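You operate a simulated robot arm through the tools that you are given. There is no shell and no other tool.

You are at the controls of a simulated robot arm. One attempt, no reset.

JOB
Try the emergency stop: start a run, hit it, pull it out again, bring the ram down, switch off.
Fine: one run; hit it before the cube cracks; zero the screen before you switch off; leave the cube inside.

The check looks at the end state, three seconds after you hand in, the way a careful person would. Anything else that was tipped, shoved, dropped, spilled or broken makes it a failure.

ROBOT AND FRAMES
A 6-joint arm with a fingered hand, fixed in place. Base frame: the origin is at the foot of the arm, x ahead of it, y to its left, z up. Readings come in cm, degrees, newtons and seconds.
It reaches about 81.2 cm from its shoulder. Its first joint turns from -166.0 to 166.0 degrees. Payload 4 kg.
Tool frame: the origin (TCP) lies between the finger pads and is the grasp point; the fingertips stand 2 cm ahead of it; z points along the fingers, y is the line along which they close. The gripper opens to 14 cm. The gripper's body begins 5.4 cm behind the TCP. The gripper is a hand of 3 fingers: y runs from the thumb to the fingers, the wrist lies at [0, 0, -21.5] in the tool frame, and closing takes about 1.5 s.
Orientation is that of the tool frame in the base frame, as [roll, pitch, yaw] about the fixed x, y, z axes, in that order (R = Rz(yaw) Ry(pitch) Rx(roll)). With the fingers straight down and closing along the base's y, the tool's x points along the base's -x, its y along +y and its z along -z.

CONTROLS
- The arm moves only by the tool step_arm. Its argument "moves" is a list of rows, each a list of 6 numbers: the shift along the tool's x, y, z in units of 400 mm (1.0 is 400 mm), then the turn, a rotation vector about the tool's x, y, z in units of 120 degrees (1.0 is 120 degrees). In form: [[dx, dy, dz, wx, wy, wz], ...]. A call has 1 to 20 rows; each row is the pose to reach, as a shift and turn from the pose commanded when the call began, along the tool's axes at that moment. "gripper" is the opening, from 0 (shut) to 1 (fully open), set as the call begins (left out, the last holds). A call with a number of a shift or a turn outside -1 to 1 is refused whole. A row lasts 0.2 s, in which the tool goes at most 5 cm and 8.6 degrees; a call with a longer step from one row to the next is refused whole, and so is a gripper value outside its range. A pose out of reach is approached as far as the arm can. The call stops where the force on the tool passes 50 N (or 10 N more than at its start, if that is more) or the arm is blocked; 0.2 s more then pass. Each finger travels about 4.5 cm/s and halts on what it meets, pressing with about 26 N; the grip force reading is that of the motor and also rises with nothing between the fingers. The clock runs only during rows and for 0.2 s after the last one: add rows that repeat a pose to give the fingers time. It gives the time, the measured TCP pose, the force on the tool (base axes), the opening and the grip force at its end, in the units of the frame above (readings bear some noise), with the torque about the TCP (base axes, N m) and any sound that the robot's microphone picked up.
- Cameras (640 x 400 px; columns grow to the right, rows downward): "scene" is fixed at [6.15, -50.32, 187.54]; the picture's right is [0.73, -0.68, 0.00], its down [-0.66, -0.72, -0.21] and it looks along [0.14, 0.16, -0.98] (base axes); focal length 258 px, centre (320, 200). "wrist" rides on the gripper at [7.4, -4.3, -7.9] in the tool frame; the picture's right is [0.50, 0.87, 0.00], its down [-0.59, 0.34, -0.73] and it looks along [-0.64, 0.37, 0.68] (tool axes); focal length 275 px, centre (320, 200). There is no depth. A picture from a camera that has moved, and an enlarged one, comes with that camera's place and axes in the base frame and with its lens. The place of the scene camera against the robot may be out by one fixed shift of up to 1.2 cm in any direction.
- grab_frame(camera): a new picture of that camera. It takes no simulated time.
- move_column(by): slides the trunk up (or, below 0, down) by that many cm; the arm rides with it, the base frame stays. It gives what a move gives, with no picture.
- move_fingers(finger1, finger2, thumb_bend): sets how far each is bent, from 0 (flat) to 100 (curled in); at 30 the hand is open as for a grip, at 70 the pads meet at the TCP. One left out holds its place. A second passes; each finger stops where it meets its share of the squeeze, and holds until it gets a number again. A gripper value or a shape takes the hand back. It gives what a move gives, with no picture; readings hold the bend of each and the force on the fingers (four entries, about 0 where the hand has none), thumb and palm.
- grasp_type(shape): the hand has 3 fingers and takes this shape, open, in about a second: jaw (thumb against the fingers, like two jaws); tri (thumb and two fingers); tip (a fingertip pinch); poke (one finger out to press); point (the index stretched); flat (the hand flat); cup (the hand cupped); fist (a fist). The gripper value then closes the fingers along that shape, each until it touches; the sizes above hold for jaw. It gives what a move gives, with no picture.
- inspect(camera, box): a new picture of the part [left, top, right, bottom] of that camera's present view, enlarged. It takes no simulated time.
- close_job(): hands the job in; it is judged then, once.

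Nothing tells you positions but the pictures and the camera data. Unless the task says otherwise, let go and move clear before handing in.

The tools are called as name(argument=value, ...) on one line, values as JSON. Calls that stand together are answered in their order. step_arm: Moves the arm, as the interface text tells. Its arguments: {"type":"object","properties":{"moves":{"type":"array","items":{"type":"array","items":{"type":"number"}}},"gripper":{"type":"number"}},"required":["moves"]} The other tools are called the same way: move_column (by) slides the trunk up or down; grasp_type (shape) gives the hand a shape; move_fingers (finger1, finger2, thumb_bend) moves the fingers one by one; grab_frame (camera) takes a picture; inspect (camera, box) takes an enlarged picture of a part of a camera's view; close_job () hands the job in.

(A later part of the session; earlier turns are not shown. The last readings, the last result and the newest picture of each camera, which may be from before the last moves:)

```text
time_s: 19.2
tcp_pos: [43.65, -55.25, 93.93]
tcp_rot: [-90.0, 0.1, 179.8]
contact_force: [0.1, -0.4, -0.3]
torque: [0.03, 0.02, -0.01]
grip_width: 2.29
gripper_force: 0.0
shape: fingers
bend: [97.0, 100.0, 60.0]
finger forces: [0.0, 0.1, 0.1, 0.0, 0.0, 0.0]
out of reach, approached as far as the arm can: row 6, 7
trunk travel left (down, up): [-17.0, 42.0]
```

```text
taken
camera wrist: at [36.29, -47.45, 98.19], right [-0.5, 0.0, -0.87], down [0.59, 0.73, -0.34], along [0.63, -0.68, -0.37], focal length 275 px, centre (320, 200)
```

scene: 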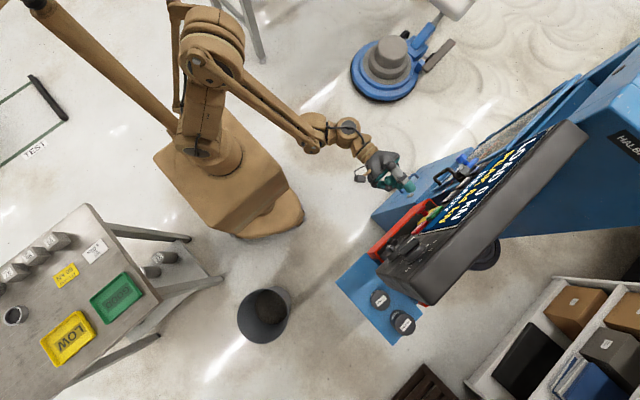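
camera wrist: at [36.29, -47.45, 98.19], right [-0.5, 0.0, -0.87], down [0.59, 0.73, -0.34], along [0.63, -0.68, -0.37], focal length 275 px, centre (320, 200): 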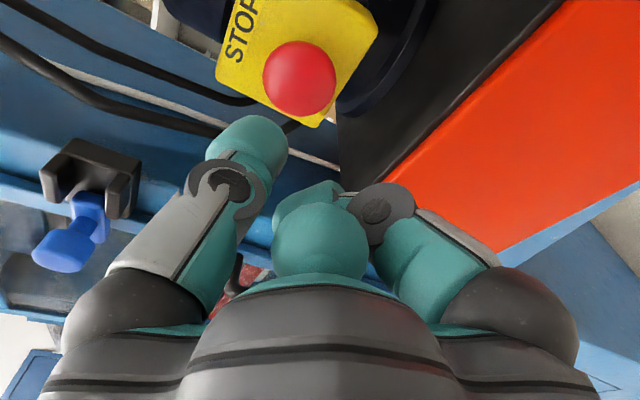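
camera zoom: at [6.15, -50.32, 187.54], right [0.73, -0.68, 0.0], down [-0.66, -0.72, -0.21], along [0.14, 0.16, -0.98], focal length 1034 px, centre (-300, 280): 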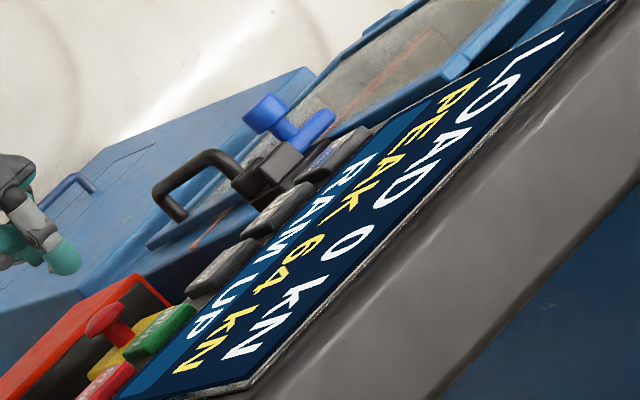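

The ram is still rising at 0 kN. I'll line up right in front of the mushroom (about 1.5 cm off) and check the screen again.

step_arm(moves=[[0.0144, 0.0056, 0.03, 0, 0, 0], [0.0288, 0.0113, 0.06, 0, 0, 0]])

inspect(camera="scene", box=[410, 130, 540, 230])

grab_frame(camera="wrist")

```text
time_s: 19.8
tcp_pos: [42.38, -57.55, 93.57]
tcp_rot: [-90.1, 0.1, 179.9]
contact_force: [-0.4, 0.7, 0.1]
torque: [-0.02, -0.01, 0.02]
grip_width: 2.3
gripper_force: 0.1
shape: fingers
bend: [97.0, 100.0, 60.0]
finger forces: [0.0, 0.1, 0.1, 0.0, 0.0, 0.0]
trunk travel left (down, up): [-17.0, 42.0]
```

```text
4.00 times, centred on (475, 180) of scene
camera zoom: at [6.15, -50.32, 187.54], right [0.73, -0.68, 0.0], down [-0.66, -0.72, -0.21], along [0.14, 0.16, -0.98], focal length 1034 px, centre (-300, 280)
```

zoom: 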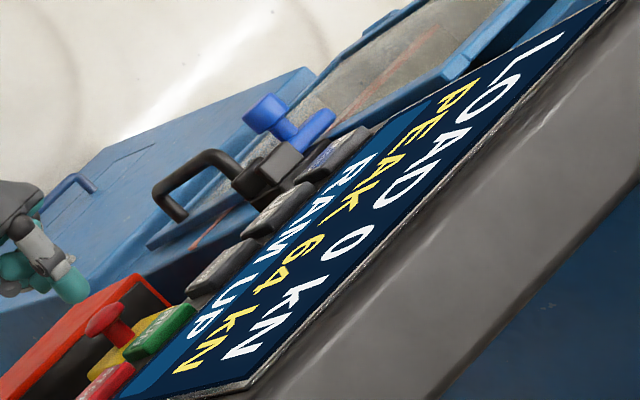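

```text
taken
camera wrist: at [35.11, -49.78, 97.72], right [-0.5, 0.0, -0.87], down [0.59, 0.73, -0.34], along [0.64, -0.68, -0.37], focal length 275 px, centre (320, 200)
```

wrist: 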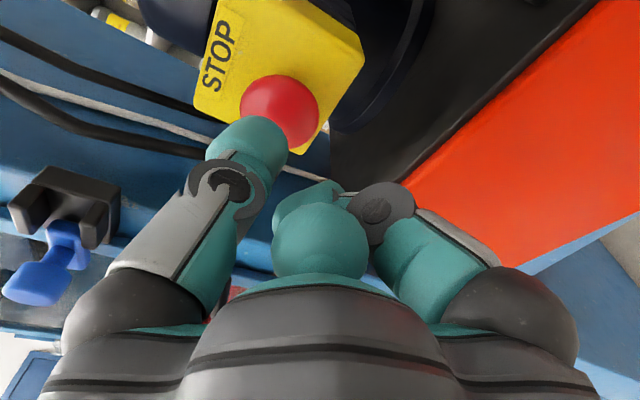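

Aligned with the mushroom. Still 0 kN; I'll wait in short slices for load to come on, keeping the thumb ready.

step_arm(moves=[[0, 0, 0, 0, 0, 0], [0, 0, 0, 0, 0, 0], [0, 0, 0, 0, 0, 0], [0, 0, 0, 0, 0, 0]])

inspect(camera="scene", box=[410, 130, 540, 230])

```text
time_s: 20.8
tcp_pos: [42.51, -57.59, 93.61]
tcp_rot: [-90.0, 0.0, 180.0]
contact_force: [0.6, -0.3, 0.4]
torque: [0.01, 0.0, -0.01]
grip_width: 2.28
gripper_force: 0.1
shape: fingers
bend: [97.0, 100.0, 60.0]
finger forces: [0.1, 0.1, 0.0, 0.1, 0.0, 0.0]
trunk travel left (down, up): [-17.0, 42.0]
```

```text
4.00 times, centred on (475, 180) of scene
camera zoom: at [6.15, -50.32, 187.54], right [0.73, -0.68, 0.0], down [-0.66, -0.72, -0.21], along [0.14, 0.16, -0.98], focal length 1034 px, centre (-300, 280)
```

zoom: 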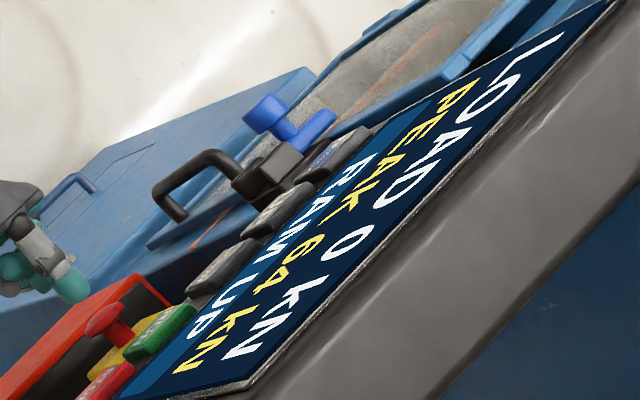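

step_arm(moves=[[0, 0, 0, 0, 0, 0], [0, 0, 0, 0, 0, 0], [0, 0, 0, 0, 0, 0], [0, 0, 0, 0, 0, 0]])

inspect(camera="scene", box=[410, 130, 540, 230])

```text
time_s: 21.8
tcp_pos: [42.45, -57.57, 93.52]
tcp_rot: [-90.0, 0.0, 179.9]
contact_force: [0.0, 0.3, -0.1]
torque: [0.01, 0.03, 0.0]
grip_width: 2.3
gripper_force: 0.1
shape: fingers
bend: [97.0, 100.0, 60.0]
finger forces: [0.1, 0.0, 0.0, 0.1, 0.1, 0.0]
trunk travel left (down, up): [-17.0, 42.0]
```

```text
4.00 times, centred on (475, 180) of scene
camera zoom: at [6.15, -50.32, 187.54], right [0.73, -0.68, 0.0], down [-0.66, -0.72, -0.21], along [0.14, 0.16, -0.98], focal length 1034 px, centre (-300, 280)
```

zoom: 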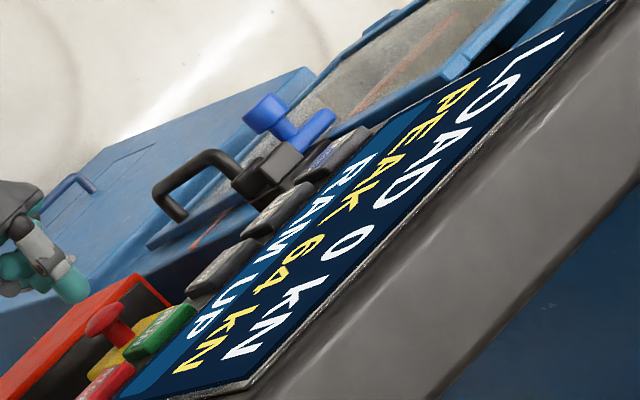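

step_arm(moves=[[0, 0, 0, 0, 0, 0], [0, 0, 0, 0, 0, 0], [0, 0, 0, 0, 0, 0], [0, 0, 0, 0, 0, 0], [0, 0, 0, 0, 0, 0], [0, 0, 0, 0, 0, 0]])

inspect(camera="scene", box=[410, 130, 540, 230])

```text
time_s: 23.2
tcp_pos: [42.42, -57.45, 93.52]
tcp_rot: [-90.0, 0.1, 179.9]
contact_force: [0.4, -0.6, 0.4]
torque: [0.0, 0.0, 0.0]
grip_width: 2.29
gripper_force: 0.1
shape: fingers
bend: [97.0, 100.0, 60.0]
finger forces: [0.0, 0.0, 0.0, 0.0, 0.0, 0.0]
trunk travel left (down, up): [-17.0, 42.0]
```

```text
4.00 times, centred on (475, 180) of scene
camera zoom: at [6.15, -50.32, 187.54], right [0.73, -0.68, 0.0], down [-0.66, -0.72, -0.21], along [0.14, 0.16, -0.98], focal length 1034 px, centre (-300, 280)
```

zoom: 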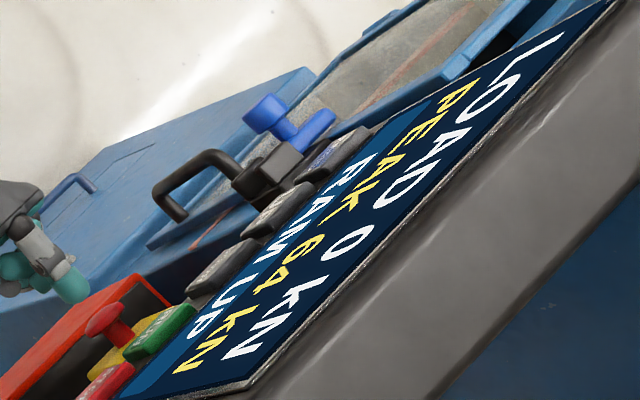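

step_arm(moves=[[0, 0, 0, 0, 0, 0], [0, 0, 0, 0, 0, 0], [0, 0, 0, 0, 0, 0], [0, 0, 0, 0, 0, 0], [0, 0, 0, 0, 0, 0], [0, 0, 0, 0, 0, 0]])

inspect(camera="scene", box=[410, 130, 540, 230])

```text
time_s: 24.6
tcp_pos: [42.46, -57.49, 93.49]
tcp_rot: [-89.9, -0.1, 179.9]
contact_force: [0.1, -0.6, 0.0]
torque: [-0.01, 0.0, 0.0]
grip_width: 2.28
gripper_force: 0.0
shape: fingers
bend: [97.0, 100.0, 60.0]
finger forces: [0.1, 0.0, 0.0, 0.1, 0.1, 0.0]
trunk travel left (down, up): [-17.0, 42.0]
```

```text
4.00 times, centred on (475, 180) of scene
camera zoom: at [6.15, -50.32, 187.54], right [0.73, -0.68, 0.0], down [-0.66, -0.72, -0.21], along [0.14, 0.16, -0.98], focal length 1034 px, centre (-300, 280)
```

zoom: 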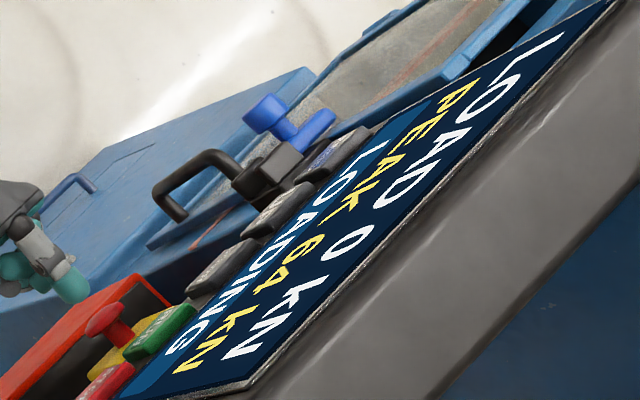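

Status is LOADING now. Hit the stop.

step_arm(moves=[[0, 0, 0.02, 0, 0, 0], [0, 0, 0.035, 0, 0, 0], [0, 0, 0.05, 0, 0, 0], [0, 0, 0.0625, 0, 0, 0]])

inspect(camera="scene", box=[410, 130, 540, 230])

grab_frame(camera="wrist")

```text
time_s: 25.6
tcp_pos: [42.39, -60.04, 93.43]
tcp_rot: [-90.0, 0.0, 179.9]
contact_force: [-0.2, 0.5, -0.2]
torque: [0.0, -0.02, 0.01]
grip_width: 2.26
gripper_force: 0.0
shape: fingers
bend: [97.0, 100.0, 60.0]
finger forces: [0.1, 0.0, 0.1, 0.1, 0.0, 0.1]
trunk travel left (down, up): [-17.0, 42.0]
```

```text
4.00 times, centred on (475, 180) of scene
camera zoom: at [6.15, -50.32, 187.54], right [0.73, -0.68, 0.0], down [-0.66, -0.72, -0.21], along [0.14, 0.16, -0.98], focal length 1034 px, centre (-300, 280)
```

zoom: 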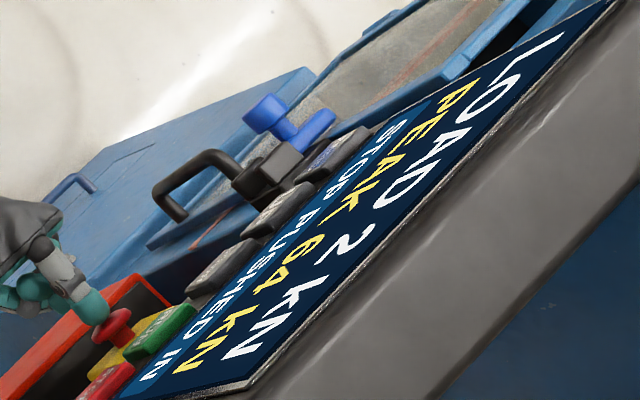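

```text
taken
camera wrist: at [34.97, -52.32, 97.72], right [-0.5, 0.0, -0.87], down [0.59, 0.73, -0.34], along [0.63, -0.68, -0.37], focal length 275 px, centre (320, 200)
```

wrist: 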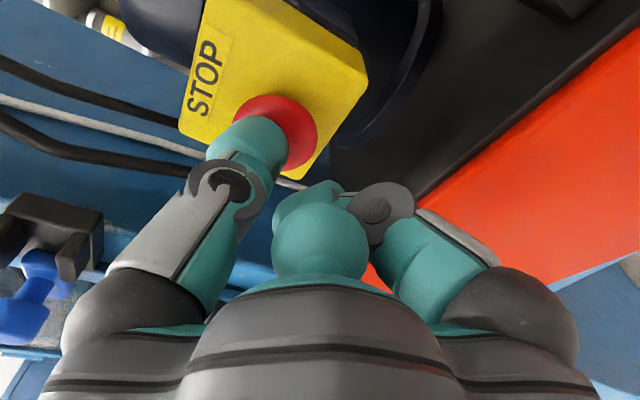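

The screen reads "STOP PUSHED IN" at LOAD 2 kN, so the stop has latched with the cube intact. Now I'll back off and open a jaw grip to pull the mushroom out.

step_arm(moves=[[0, 0, -0.05, 0, 0, 0], [0, -0.03, -0.09, 0, 0, 0], [-0.0025, -0.06, -0.115, 0, 0, 0]])

grasp_type(shape="jaw")

step_arm(moves=[[0, 0, 0, 0, 0, 0], [0, 0, 0, 0, 0, 0], [0, 0, 0, 0, 0, 0], [0, 0, 0, 0, 0, 0]], gripper=0.5)

grab_frame(camera="wrist")

inspect(camera="scene", box=[410, 130, 540, 230])

```text
time_s: 26.4
tcp_pos: [42.45, -55.49, 96.08]
tcp_rot: [-90.1, 0.0, 179.8]
contact_force: [-0.7, -0.4, -0.1]
torque: [0.0, -0.01, 0.0]
grip_width: 2.29
gripper_force: 0.1
shape: fingers
bend: [97.0, 100.0, 60.0]
finger forces: [0.0, 0.0, 0.0, 0.0, 0.0, 0.0]
trunk travel left (down, up): [-17.0, 42.0]
```

```text
time_s: 27.3
tcp_pos: [42.57, -55.54, 95.98]
tcp_rot: [-90.1, -0.1, 179.8]
contact_force: [0.4, 0.7, -0.9]
torque: [-0.01, 0.05, -0.01]
grip_width: 13.99
gripper_force: 0.1
shape: jaw
bend: [30.0, 30.0, 30.0]
finger forces: [0.0, 0.0, 0.1, 0.1, 0.0, 0.1]
trunk travel left (down, up): [-17.0, 42.0]
```

```text
time_s: 28.3
tcp_pos: [42.56, -55.55, 96.05]
tcp_rot: [-90.1, 0.0, 179.7]
contact_force: [-0.5, -0.1, 0.5]
torque: [-0.03, -0.02, 0.02]
grip_width: 7.01
gripper_force: 0.2
shape: jaw
bend: [34.0, 34.0, 33.0]
finger forces: [0.1, 0.0, 0.0, 0.1, 0.0, 0.0]
trunk travel left (down, up): [-17.0, 42.0]
```

```text
taken
camera wrist: at [35.17, -47.75, 100.19], right [-0.5, 0.0, -0.87], down [0.59, 0.73, -0.34], along [0.63, -0.68, -0.37], focal length 275 px, centre (320, 200)
```

wrist: 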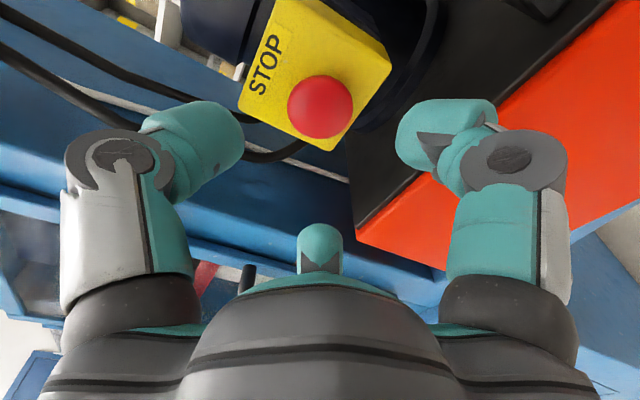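

```text
4.00 times, centred on (475, 180) of scene
camera zoom: at [6.15, -50.32, 187.54], right [0.73, -0.68, 0.0], down [-0.66, -0.72, -0.21], along [0.14, 0.16, -0.98], focal length 1034 px, centre (-300, 280)
```

zoom: 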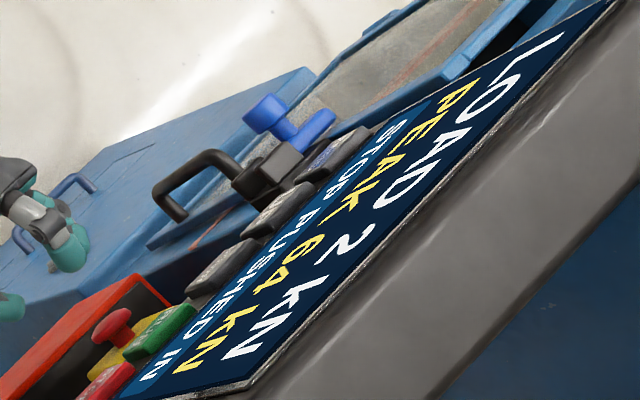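

I need to know how the digits converge for a 4 cm head. Let me see the tri shape from here too.

inspect(camera="wrist", box=[120, 0, 600, 300])

grasp_type(shape="tri")

grab_frame(camera="wrist")

inspect(camera="scene", box=[350, 150, 450, 230])

```text
1.33 times, centred on (360, 150) of wrist
camera zoom: at [35.17, -47.75, 100.19], right [-0.5, 0.0, -0.87], down [0.59, 0.73, -0.34], along [0.63, -0.68, -0.37], focal length 367 px, centre (267, 267)
```

zoom: 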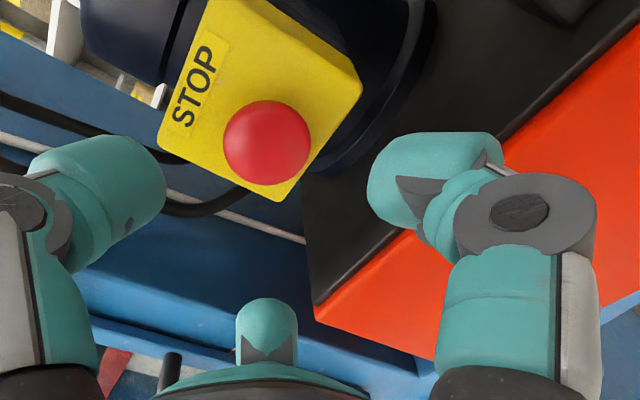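

```text
time_s: 29.2
tcp_pos: [42.5, -55.55, 96.07]
tcp_rot: [-90.1, -0.1, 179.8]
contact_force: [-0.3, 0.4, 0.3]
torque: [-0.04, 0.0, 0.04]
grip_width: 14.02
gripper_force: 0.0
shape: tri
bend: [30.0, 30.0, 30.0]
finger forces: [0.1, 0.1, 0.0, 0.1, 0.0, 0.1]
trunk travel left (down, up): [-17.0, 42.0]
```

```text
taken
camera wrist: at [35.17, -47.75, 100.19], right [-0.5, 0.0, -0.87], down [0.59, 0.73, -0.34], along [0.63, -0.68, -0.37], focal length 275 px, centre (320, 200)
```

wrist: 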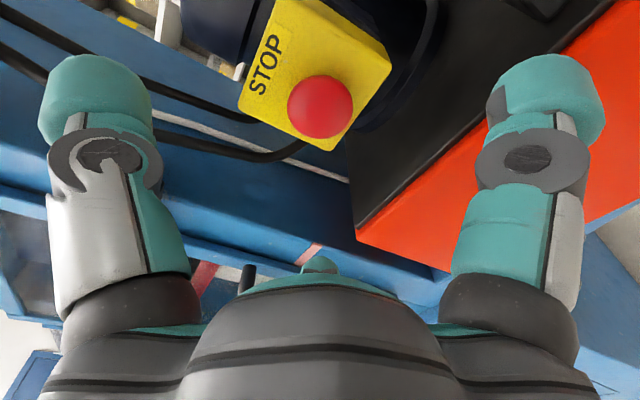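

```text
5.00 times, centred on (400, 190) of scene
camera zoom: at [6.15, -50.32, 187.54], right [0.73, -0.68, 0.0], down [-0.66, -0.72, -0.21], along [0.14, 0.16, -0.98], focal length 1292 px, centre (-80, 250)
```

zoom: 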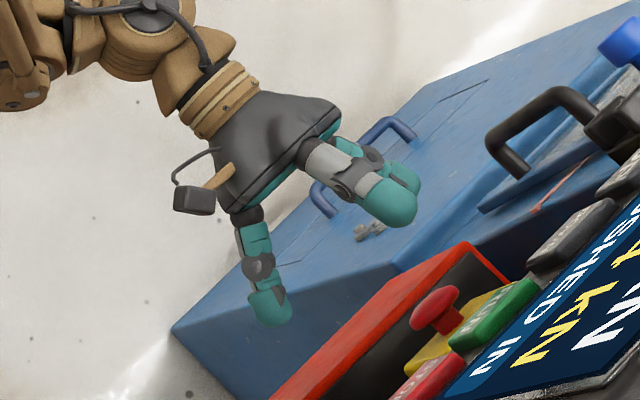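

The hand closes centrically on the TCP, which suits the round head. I'll go back to jaw at 7 cm and slide over the mushroom, stopping short of the yellow face.

grasp_type(shape="jaw")

step_arm(moves=[[0, 0, 0, 0, 0, 0], [0, 0, 0, 0, 0, 0], [0, 0, 0, 0, 0, 0], [0, 0, 0.03, 0, 0, 0], [0, 0.002, 0.07, 0, 0, 0], [0, 0.004, 0.11, 0, 0, 0]], gripper=0.5)

grab_frame(camera="wrist")

inspect(camera="scene", box=[380, 180, 460, 240])

```text
time_s: 30.1
tcp_pos: [42.44, -55.63, 96.03]
tcp_rot: [-90.0, 0.0, 179.9]
contact_force: [0.6, -0.2, -0.7]
torque: [0.02, 0.0, 0.04]
grip_width: 14.03
gripper_force: 0.1
shape: jaw
bend: [30.0, 30.0, 30.0]
finger forces: [0.0, 0.0, 0.0, 0.0, 0.0, 0.0]
trunk travel left (down, up): [-17.0, 42.0]
```

```text
time_s: 31.5
tcp_pos: [42.48, -59.86, 95.81]
tcp_rot: [-90.0, -0.1, 179.9]
contact_force: [0.2, -1.0, 0.2]
torque: [0.01, -0.03, -0.02]
grip_width: 7.05
gripper_force: 0.1
shape: jaw
bend: [34.0, 34.0, 33.0]
finger forces: [0.0, 0.1, 0.0, 0.0, 0.1, 0.0]
trunk travel left (down, up): [-17.0, 42.0]
```

```text
taken
camera wrist: at [35.14, -52.05, 99.98], right [-0.5, 0.0, -0.87], down [0.59, 0.73, -0.34], along [0.64, -0.68, -0.37], focal length 275 px, centre (320, 200)
```

wrist: 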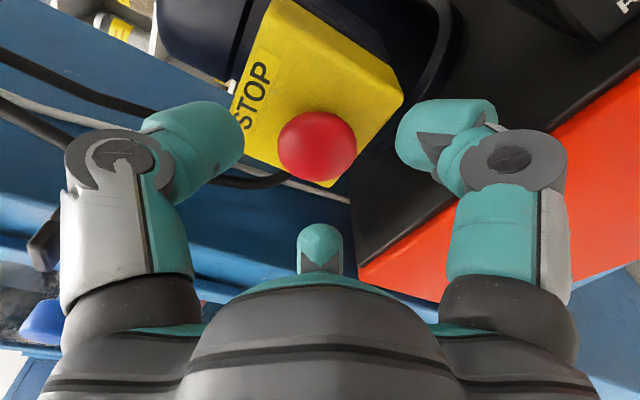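

```text
6.67 times, centred on (420, 210) of scene
camera zoom: at [6.15, -50.32, 187.54], right [0.73, -0.68, 0.0], down [-0.66, -0.72, -0.21], along [0.14, 0.16, -0.98], focal length 1723 px, centre (-347, 133)
```

zoom: 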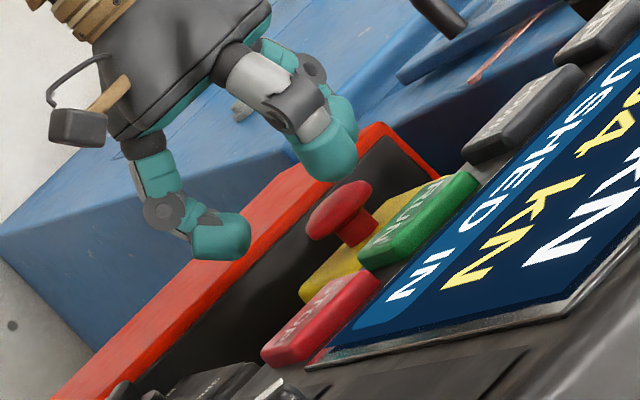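

Head is centred between the digits. Advancing to put the digit tips behind the rim.

step_arm(moves=[[0, 0, 0.02, 0, 0, 0], [0, 0, 0.04, 0, 0, 0], [0, 0, 0.06, 0, 0, 0]])

grab_frame(camera="wrist")

inspect(camera="scene", box=[380, 180, 460, 240])

```text
time_s: 32.3
tcp_pos: [42.46, -62.27, 95.83]
tcp_rot: [-90.1, 0.0, 179.9]
contact_force: [-0.5, 0.4, 0.5]
torque: [-0.04, 0.0, -0.01]
grip_width: 7.05
gripper_force: 0.1
shape: jaw
bend: [34.0, 34.0, 33.0]
finger forces: [0.0, 0.1, 0.1, 0.0, 0.1, 0.0]
trunk travel left (down, up): [-17.0, 42.0]
```

```text
taken
camera wrist: at [35.13, -54.46, 99.93], right [-0.5, 0.0, -0.87], down [0.59, 0.73, -0.34], along [0.64, -0.68, -0.37], focal length 275 px, centre (320, 200)
```

wrist: 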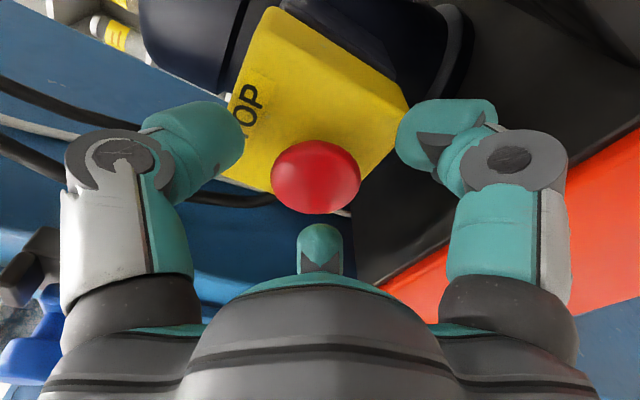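

```text
6.67 times, centred on (420, 210) of scene
camera zoom: at [6.15, -50.32, 187.54], right [0.73, -0.68, 0.0], down [-0.66, -0.72, -0.21], along [0.14, 0.16, -0.98], focal length 1723 px, centre (-347, 133)
```

zoom: 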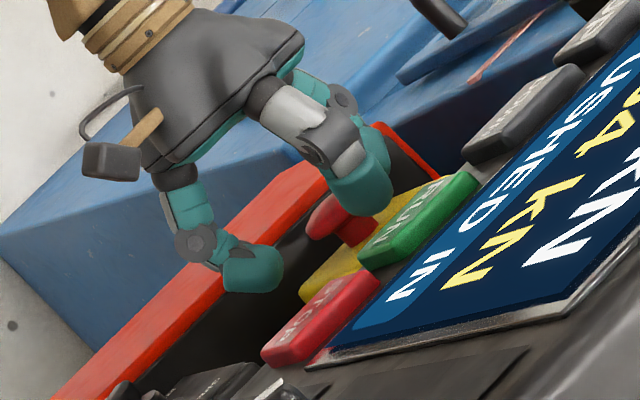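

step_arm(moves=[[0, 0, 0.006, 0, 0, 0], [0, 0, 0.012, 0, 0, 0]])

step_arm(moves=[[0, 0, 0, 0, 0, 0], [0, 0, 0, 0, 0, 0], [0, 0, 0, 0, 0, 0], [0, 0, 0, 0, 0, 0], [0, 0, 0, 0, 0, 0], [0, 0, 0, 0, 0, 0]], gripper=0.2)

grab_frame(camera="wrist")

```text
time_s: 32.9
tcp_pos: [42.45, -62.61, 95.69]
tcp_rot: [-90.0, 0.0, 179.9]
contact_force: [-0.3, 0.7, -0.7]
torque: [-0.01, 0.01, 0.02]
grip_width: 7.04
gripper_force: 0.1
shape: jaw
bend: [34.0, 34.0, 33.0]
finger forces: [0.0, 0.0, 0.0, 0.1, 0.0, 0.0]
trunk travel left (down, up): [-17.0, 42.0]
```

```text
time_s: 34.3
tcp_pos: [42.51, -62.89, 95.7]
tcp_rot: [-90.0, 0.0, 180.0]
contact_force: [-0.7, -1.8, 1.5]
torque: [-0.05, -0.03, -0.02]
grip_width: 3.65
gripper_force: 25.9
shape: jaw
bend: [48.0, 44.0, 44.0]
finger forces: [20.5, 22.3, 0.1, 0.1, 22.5, 0.1]
trunk travel left (down, up): [-17.0, 42.0]
```

```text
taken
camera wrist: at [35.12, -54.95, 99.88], right [-0.5, 0.0, -0.87], down [0.59, 0.73, -0.34], along [0.64, -0.68, -0.37], focal length 275 px, centre (320, 200)
```

wrist: 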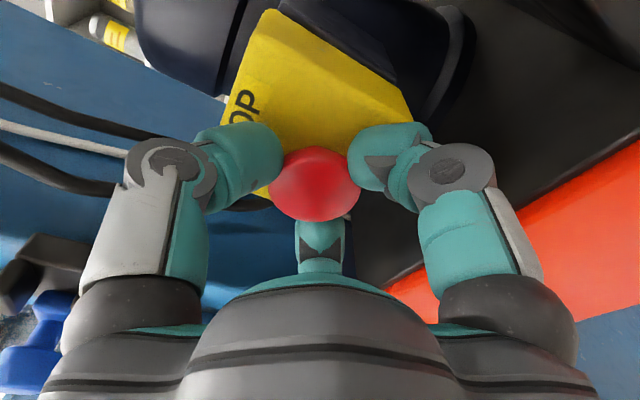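

All three digits hold the head at ~20 N each. Now pull straight out in small steps.

step_arm(moves=[[0, 0, -0.0075, 0, 0, 0], [0, 0, -0.015, 0, 0, 0], [0, 0, -0.0225, 0, 0, 0], [0, 0, -0.03, 0, 0, 0]])

inspect(camera="scene", box=[410, 130, 540, 230])

grab_frame(camera="wrist")

```text
time_s: 35.3
tcp_pos: [42.33, -61.74, 95.67]
tcp_rot: [-90.1, -0.1, 179.9]
contact_force: [3.4, -16.6, -2.8]
torque: [0.03, -0.04, 0.02]
grip_width: 3.58
gripper_force: 25.9
shape: jaw
bend: [49.0, 44.0, 45.0]
finger forces: [16.1, 18.9, 0.0, 0.0, 16.3, 0.0]
trunk travel left (down, up): [-17.0, 42.0]
```

```text
4.00 times, centred on (475, 180) of scene
camera zoom: at [6.15, -50.32, 187.54], right [0.73, -0.68, 0.0], down [-0.66, -0.72, -0.21], along [0.14, 0.16, -0.98], focal length 1034 px, centre (-300, 280)
```

zoom: 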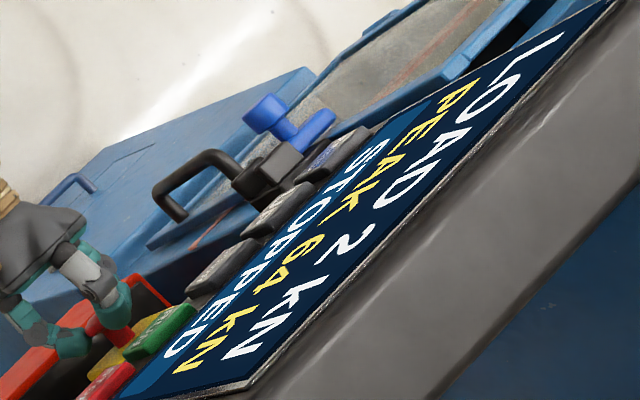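

```text
taken
camera wrist: at [35.11, -53.98, 99.93], right [-0.5, 0.0, -0.87], down [0.59, 0.73, -0.34], along [0.63, -0.68, -0.37], focal length 275 px, centre (320, 200)
```

wrist: 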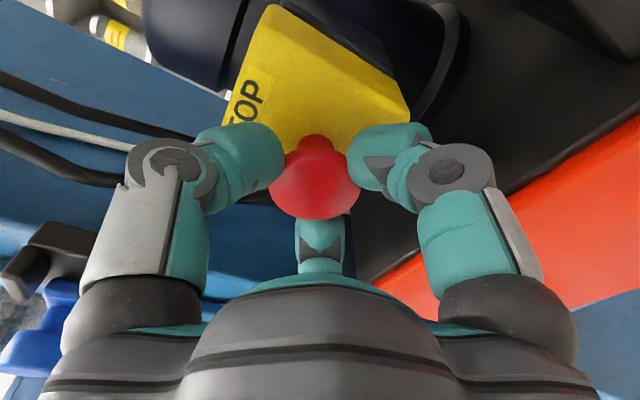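

The status is now STOPPED: the mushroom is out. Release the grip and back away.

step_arm(moves=[[0, 0, 0, 0, 0, 0], [0, 0, 0, 0, 0, 0], [0, 0, 0, 0, 0, 0], [0, 0, 0, 0, 0, 0], [0, 0, 0, 0, 0, 0]], gripper=0.5)

step_arm(moves=[[0, 0, -0.04, 0, 0, 0], [0, 0, -0.09, 0, 0, 0], [0, 0, -0.14, 0, 0, 0]])

grab_frame(camera="wrist")

inspect(camera="scene", box=[410, 130, 540, 230])

```text
time_s: 36.5
tcp_pos: [42.42, -61.66, 95.84]
tcp_rot: [-90.0, 0.0, 179.9]
contact_force: [-0.8, 0.3, -0.3]
torque: [0.0, -0.02, -0.01]
grip_width: 6.98
gripper_force: 0.0
shape: jaw
bend: [34.0, 34.0, 33.0]
finger forces: [0.0, 0.0, 0.0, 0.0, 0.0, 0.1]
trunk travel left (down, up): [-17.0, 42.0]
```

```text
time_s: 37.3
tcp_pos: [42.62, -55.79, 95.78]
tcp_rot: [-90.1, 0.0, 179.8]
contact_force: [0.0, 0.0, -0.6]
torque: [0.01, -0.01, 0.05]
grip_width: 6.96
gripper_force: 0.1
shape: jaw
bend: [34.0, 34.0, 33.0]
finger forces: [0.0, 0.1, 0.0, 0.0, 0.0, 0.1]
trunk travel left (down, up): [-17.0, 42.0]
```

```text
taken
camera wrist: at [35.27, -48.01, 100.0], right [-0.5, 0.0, -0.87], down [0.59, 0.73, -0.34], along [0.63, -0.68, -0.37], focal length 275 px, centre (320, 200)
```

wrist: 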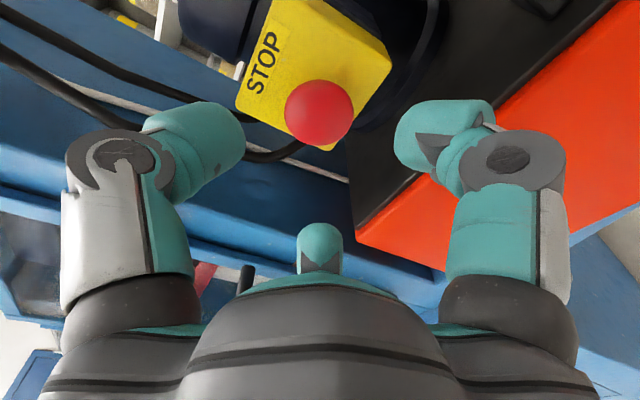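

```text
4.00 times, centred on (475, 180) of scene
camera zoom: at [6.15, -50.32, 187.54], right [0.73, -0.68, 0.0], down [-0.66, -0.72, -0.21], along [0.14, 0.16, -0.98], focal length 1034 px, centre (-300, 280)
```

zoom: 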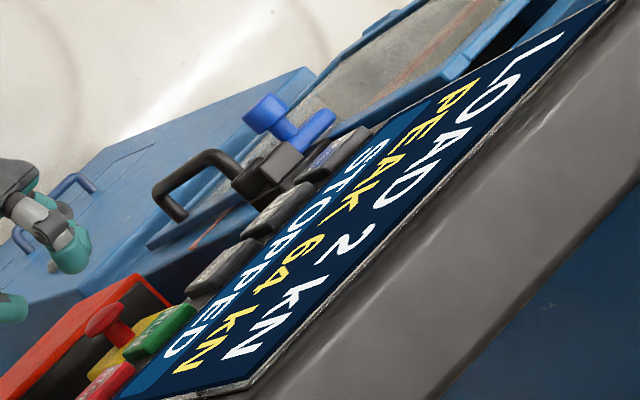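

Now to bring the ram down: I'll re-form the thumb poker and go to the DOWN button (about x 40, z 121.5).

move_fingers(finger1=100, finger2=100, thumb_bend=60)

step_arm(moves=[[0.0108, -0.0963, -0.0054, 0, 0, 0], [0.0217, -0.1925, -0.0108, 0, 0, 0], [0.0325, -0.2888, -0.0163, 0, 0, 0], [0.0433, -0.385, -0.0217, 0, 0, 0], [0.0542, -0.4813, -0.0271, 0, 0, 0], [0.065, -0.5775, -0.0325, 0, 0, 0]])

grab_frame(camera="wrist")

inspect(camera="scene", box=[390, 130, 520, 230])

```text
time_s: 38.3
tcp_pos: [42.45, -55.72, 95.92]
tcp_rot: [-90.0, 0.0, 180.0]
contact_force: [-0.1, 0.7, 0.3]
torque: [0.02, -0.03, 0.01]
grip_width: 1.84
gripper_force: 0.1
shape: fingers
bend: [76.0, 76.0, 60.0]
finger forces: [0.0, 0.0, 0.0, 0.1, 0.0, 0.0]
trunk travel left (down, up): [-17.0, 42.0]
```

```text
time_s: 39.7
tcp_pos: [39.97, -54.52, 118.92]
tcp_rot: [-90.0, 0.0, 179.9]
contact_force: [0.4, -0.5, -0.2]
torque: [-0.01, -0.02, -0.02]
grip_width: 1.84
gripper_force: 0.1
shape: fingers
bend: [76.0, 76.0, 60.0]
finger forces: [0.1, 0.0, 0.0, 0.0, 0.1, 0.0]
trunk travel left (down, up): [-17.0, 42.0]
```

```text
taken
camera wrist: at [32.54, -46.73, 123.18], right [-0.5, 0.0, -0.87], down [0.59, 0.73, -0.34], along [0.64, -0.68, -0.37], focal length 275 px, centre (320, 200)
```

wrist: 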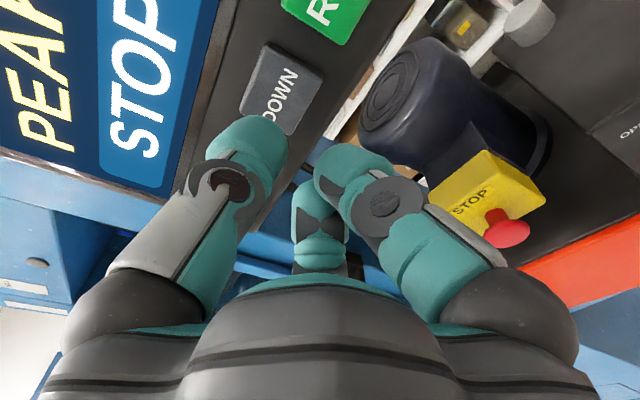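

```text
4.00 times, centred on (455, 180) of scene
camera zoom: at [6.15, -50.32, 187.54], right [0.73, -0.68, 0.0], down [-0.66, -0.72, -0.21], along [0.14, 0.16, -0.98], focal length 1034 px, centre (-220, 280)
```

zoom: 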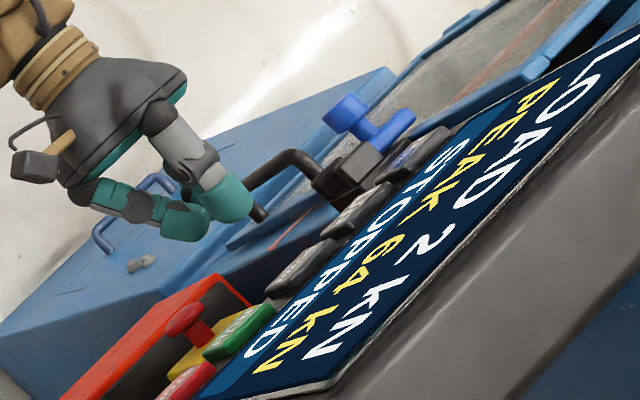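

The fingers jammed at 76 against the thumb; I'll open the thumb, curl the fingers, then set the thumb again.

move_fingers(thumb_bend=30)

move_fingers(finger1=100, finger2=100)

move_fingers(thumb_bend=60)

grab_frame(camera="wrist")

```text
time_s: 40.7
tcp_pos: [40.01, -54.66, 118.99]
tcp_rot: [-90.0, 0.0, 179.9]
contact_force: [0.2, 0.2, 0.8]
torque: [-0.02, -0.02, 0.01]
grip_width: 6.99
gripper_force: 0.0
shape: fingers
bend: [76.0, 76.0, 30.0]
finger forces: [0.0, 0.0, 0.1, 0.0, 0.0, 0.1]
trunk travel left (down, up): [-17.0, 42.0]
```

```text
time_s: 41.7
tcp_pos: [39.92, -54.52, 118.83]
tcp_rot: [-90.0, 0.0, 179.9]
contact_force: [-0.3, -0.8, 0.6]
torque: [0.01, -0.02, -0.01]
grip_width: 6.99
gripper_force: 0.1
shape: fingers
bend: [76.0, 76.0, 30.0]
finger forces: [0.0, 0.0, 0.0, 0.0, 0.0, 0.1]
trunk travel left (down, up): [-17.0, 42.0]
```

```text
time_s: 42.7
tcp_pos: [39.84, -54.66, 118.94]
tcp_rot: [-90.0, 0.0, 180.0]
contact_force: [0.0, 1.3, -0.6]
torque: [0.0, 0.05, 0.0]
grip_width: 1.86
gripper_force: 0.0
shape: fingers
bend: [76.0, 76.0, 60.0]
finger forces: [0.0, 0.1, 0.0, 0.0, 0.1, 0.1]
trunk travel left (down, up): [-17.0, 42.0]
```

```text
taken
camera wrist: at [32.62, -46.79, 123.09], right [-0.5, 0.0, -0.87], down [0.59, 0.73, -0.34], along [0.64, -0.68, -0.37], focal length 275 px, centre (320, 200)
```

wrist: 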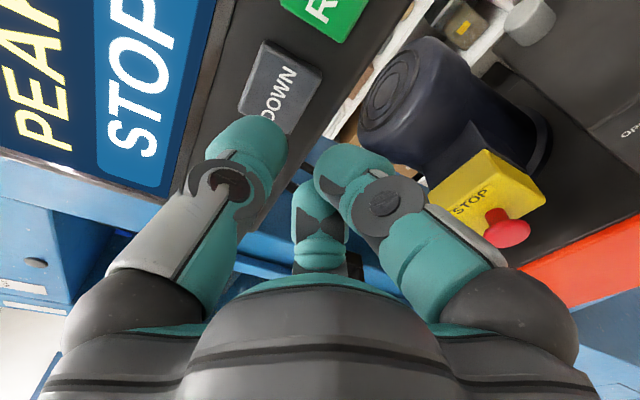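

The two fingers meet each other. The point shape staggers them, so I'll use that as before.

grasp_type(shape="point")

move_fingers(finger1=100, finger2=100, thumb_bend=60)

grab_frame(camera="wrist")

```text
time_s: 43.6
tcp_pos: [39.92, -54.57, 118.9]
tcp_rot: [-90.1, 0.0, 179.8]
contact_force: [-0.3, -0.5, -0.4]
torque: [-0.01, 0.0, 0.03]
grip_width: 13.29
gripper_force: 0.1
shape: point
bend: [83.0, 100.0, 56.0]
finger forces: [0.1, 0.0, 0.0, 0.1, 0.0, 0.1]
trunk travel left (down, up): [-17.0, 42.0]
```

```text
time_s: 44.6
tcp_pos: [39.86, -54.61, 118.95]
tcp_rot: [-90.0, 0.0, 179.9]
contact_force: [-0.3, -1.2, -0.1]
torque: [0.0, 0.01, -0.04]
grip_width: 2.31
gripper_force: 0.0
shape: fingers
bend: [97.0, 100.0, 60.0]
finger forces: [0.0, 0.0, 0.0, 0.1, 0.0, 0.0]
trunk travel left (down, up): [-17.0, 42.0]
```

```text
taken
camera wrist: at [32.62, -46.79, 123.09], right [-0.5, 0.0, -0.87], down [0.59, 0.73, -0.34], along [0.64, -0.68, -0.37], focal length 275 px, centre (320, 200)
```

wrist: 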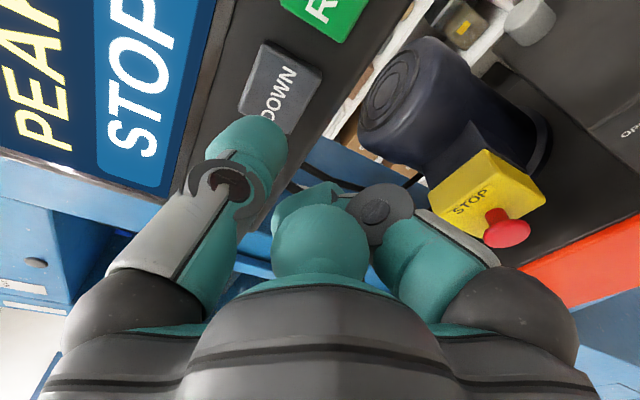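

Thumb poker restored and lined up with DOWN. RUN made contact at TCP y≈−59.0 and clicked at −59.3, so I approach to the same depth and press.

step_arm(moves=[[-0.005, 0, 0.04, 0, 0, 0], [-0.01, 0, 0.075, 0, 0, 0], [-0.0125, 0, 0.105, 0, 0, 0]])

step_arm(moves=[[0, 0, 0.0075, 0, 0, 0], [0, 0, 0.015, 0, 0, 0]])

inspect(camera="scene", box=[390, 130, 520, 230])

```text
time_s: 45.4
tcp_pos: [40.41, -59.03, 119.03]
tcp_rot: [-90.0, 0.1, 180.0]
contact_force: [0.2, -0.4, -0.5]
torque: [-0.01, -0.06, -0.03]
grip_width: 2.35
gripper_force: 0.0
shape: fingers
bend: [97.0, 100.0, 60.0]
finger forces: [0.0, 0.1, 0.0, 0.0, 0.0, 0.0]
trunk travel left (down, up): [-17.0, 42.0]
```

```text
time_s: 46.0
tcp_pos: [40.38, -59.31, 118.92]
tcp_rot: [-90.0, 0.0, 179.8]
contact_force: [0.1, 3.0, 0.4]
torque: [-0.12, 0.01, 0.03]
grip_width: 2.35
gripper_force: 1.2
shape: fingers
bend: [97.0, 100.0, 60.0]
finger forces: [0.1, 0.1, 0.0, 0.1, 2.3, 0.1]
trunk travel left (down, up): [-17.0, 42.0]
heard: click
```

```text
4.00 times, centred on (455, 180) of scene
camera zoom: at [6.15, -50.32, 187.54], right [0.73, -0.68, 0.0], down [-0.66, -0.72, -0.21], along [0.14, 0.16, -0.98], focal length 1034 px, centre (-220, 280)
```

zoom: 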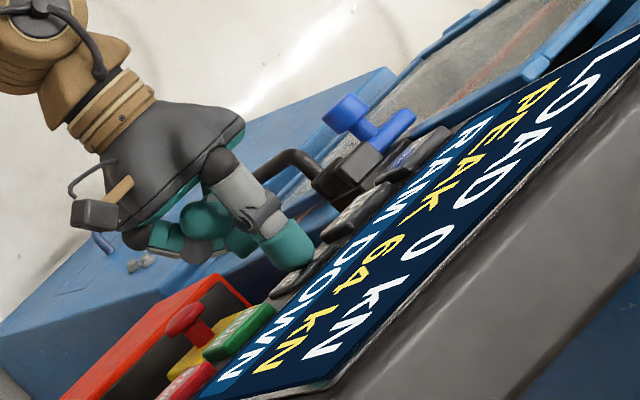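

DOWN clicked, and it reads RAM DOWN at 0 kN. I'll hold it and watch until the ram is fully down.

step_arm(moves=[[0, 0, 0, 0, 0, 0], [0, 0, 0, 0, 0, 0], [0, 0, 0, 0, 0, 0], [0, 0, 0, 0, 0, 0], [0, 0, 0, 0, 0, 0], [0, 0, 0, 0, 0, 0], [0, 0, 0, 0, 0, 0], [0, 0, 0, 0, 0, 0], [0, 0, 0, 0, 0, 0], [0, 0, 0, 0, 0, 0], [0, 0, 0, 0, 0, 0], [0, 0, 0, 0, 0, 0], [0, 0, 0, 0, 0, 0], [0, 0, 0, 0, 0, 0], [0, 0, 0, 0, 0, 0]])

inspect(camera="scene", box=[390, 130, 520, 230])

```text
time_s: 49.2
tcp_pos: [40.43, -59.54, 118.91]
tcp_rot: [-90.0, 0.1, 179.9]
contact_force: [1.4, 2.6, 0.2]
torque: [-0.12, 0.01, -0.02]
grip_width: 2.34
gripper_force: 1.1
shape: fingers
bend: [97.0, 100.0, 60.0]
finger forces: [0.0, 0.0, 0.1, 0.1, 2.4, 0.0]
trunk travel left (down, up): [-17.0, 42.0]
```

```text
4.00 times, centred on (455, 180) of scene
camera zoom: at [6.15, -50.32, 187.54], right [0.73, -0.68, 0.0], down [-0.66, -0.72, -0.21], along [0.14, 0.16, -0.98], focal length 1034 px, centre (-220, 280)
```

zoom: 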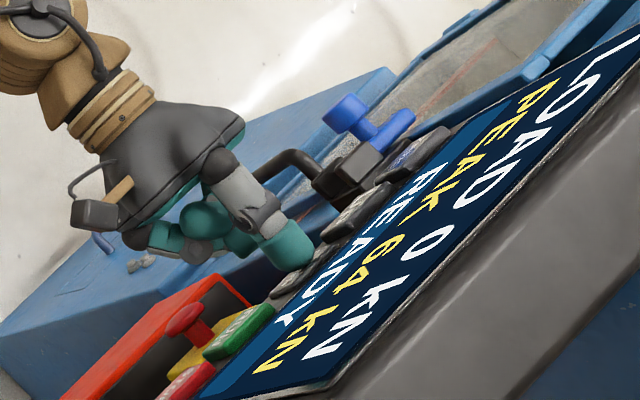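

READY again with DOWN still held, so the ram is fully home. Release and move across to ZERO (x≈51.7).

step_arm(moves=[[0, 0, -0.0875, 0, 0, 0], [-0.1, 0, -0.0875, 0, 0, 0], [-0.2, 0, -0.0875, 0, 0, 0], [-0.2825, 0, -0.0875, 0, 0, 0]])

grab_frame(camera="wrist")

inspect(camera="scene", box=[390, 120, 540, 230])

```text
time_s: 50.2
tcp_pos: [51.54, -55.92, 118.74]
tcp_rot: [-90.1, 0.0, 179.9]
contact_force: [-0.1, 0.6, -0.2]
torque: [0.0, 0.01, -0.04]
grip_width: 2.31
gripper_force: 0.0
shape: fingers
bend: [97.0, 100.0, 60.0]
finger forces: [0.0, 0.1, 0.0, 0.0, 0.1, 0.1]
trunk travel left (down, up): [-17.0, 42.0]
```

```text
taken
camera wrist: at [44.27, -48.18, 122.92], right [-0.5, 0.0, -0.87], down [0.59, 0.73, -0.34], along [0.63, -0.68, -0.37], focal length 275 px, centre (320, 200)
```

wrist: 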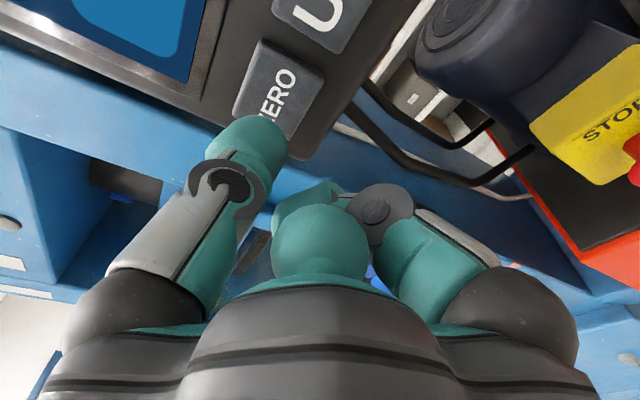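

```text
3.64 times, centred on (465, 175) of scene
camera zoom: at [6.15, -50.32, 187.54], right [0.73, -0.68, 0.0], down [-0.66, -0.72, -0.21], along [0.14, 0.16, -0.98], focal length 940 px, centre (-207, 291)
```

zoom: 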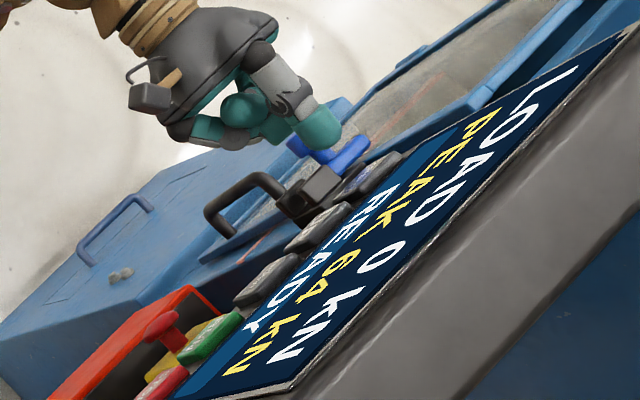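

ZERO is right ahead. Press it.

step_arm(moves=[[-0.005, 0, 0.04, 0, 0, 0], [-0.01, 0, 0.075, 0, 0, 0], [-0.01, 0, 0.086, 0, 0, 0]])

inspect(camera="scene", box=[390, 120, 540, 230])

```text
time_s: 51.0
tcp_pos: [51.98, -59.47, 118.86]
tcp_rot: [-90.0, -0.1, 179.8]
contact_force: [-0.4, 2.9, -0.5]
torque: [-0.08, -0.01, -0.02]
grip_width: 2.32
gripper_force: 1.7
shape: fingers
bend: [97.0, 100.0, 60.0]
finger forces: [0.0, 0.0, 0.0, 0.0, 2.5, 0.0]
trunk travel left (down, up): [-17.0, 42.0]
heard: click
```

```text
3.64 times, centred on (465, 175) of scene
camera zoom: at [6.15, -50.32, 187.54], right [0.73, -0.68, 0.0], down [-0.66, -0.72, -0.21], along [0.14, 0.16, -0.98], focal length 940 px, centre (-207, 291)
```

zoom: 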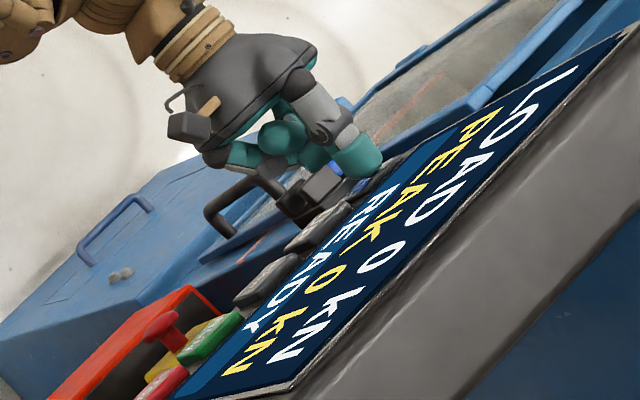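

PEAK and LOAD both read 0 kN. Before switching off I'll back away and look into the chamber to confirm the ram is down and the cube is whole.

step_arm(moves=[[0, 0, -0.1, 0, 0, 0], [-0.03, 0.06, -0.17, 0, 0, 0], [-0.06, 0.15, -0.22, 0, 0, 0], [-0.09, 0.25, -0.25, 0, 0, 0], [-0.12, 0.35, -0.28, 0, 0, 0], [-0.14, 0.45, -0.3, 0, 0, 0], [-0.15, 0.5225, -0.31, 0, 0, 0]])

grab_frame(camera="wrist")

inspect(camera="scene", box=[390, 120, 540, 230])

```text
time_s: 52.6
tcp_pos: [58.09, -47.07, 98.02]
tcp_rot: [-90.0, 0.0, 179.9]
contact_force: [-0.5, 0.9, -0.4]
torque: [-0.04, -0.02, 0.0]
grip_width: 2.34
gripper_force: 0.0
shape: fingers
bend: [97.0, 100.0, 60.0]
finger forces: [0.0, 0.1, 0.1, 0.0, 0.1, 0.0]
trunk travel left (down, up): [-17.0, 42.0]
```

```text
taken
camera wrist: at [50.8, -39.25, 102.09], right [-0.5, 0.0, -0.87], down [0.59, 0.73, -0.34], along [0.63, -0.68, -0.37], focal length 275 px, centre (320, 200)
```

wrist: 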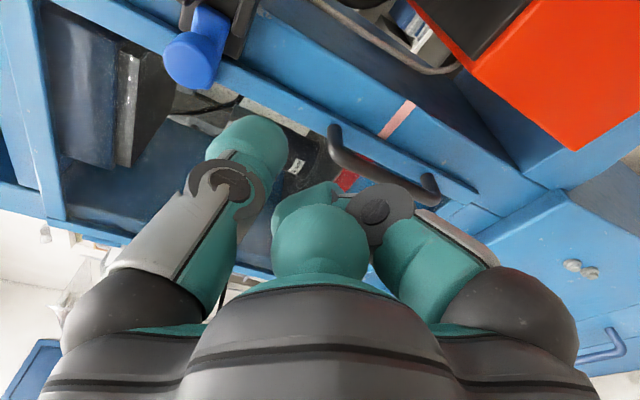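

```text
3.64 times, centred on (465, 175) of scene
camera zoom: at [6.15, -50.32, 187.54], right [0.73, -0.68, 0.0], down [-0.66, -0.72, -0.21], along [0.14, 0.16, -0.98], focal length 940 px, centre (-207, 291)
```

zoom: 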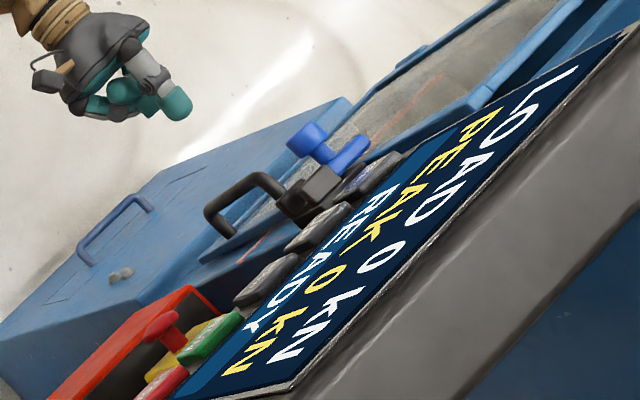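

grasp_type(shape="jaw")

inspect(camera="wrist", box=[100, 50, 420, 250])

```text
time_s: 53.5
tcp_pos: [58.04, -47.1, 98.0]
tcp_rot: [-89.9, 0.1, 179.9]
contact_force: [-0.8, 0.1, -0.3]
torque: [0.04, -0.01, -0.01]
grip_width: 13.98
gripper_force: 0.1
shape: jaw
bend: [30.0, 30.0, 30.0]
finger forces: [0.1, 0.0, 0.0, 0.0, 0.0, 0.0]
trunk travel left (down, up): [-17.0, 42.0]
```

```text
2.00 times, centred on (260, 150) of wrist
camera zoom: at [50.76, -39.28, 102.17], right [-0.5, 0.0, -0.87], down [0.59, 0.73, -0.34], along [0.64, -0.68, -0.37], focal length 551 px, centre (440, 300)
```

zoom: 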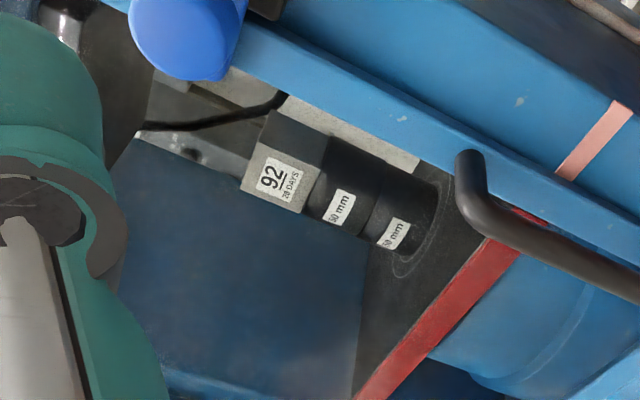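

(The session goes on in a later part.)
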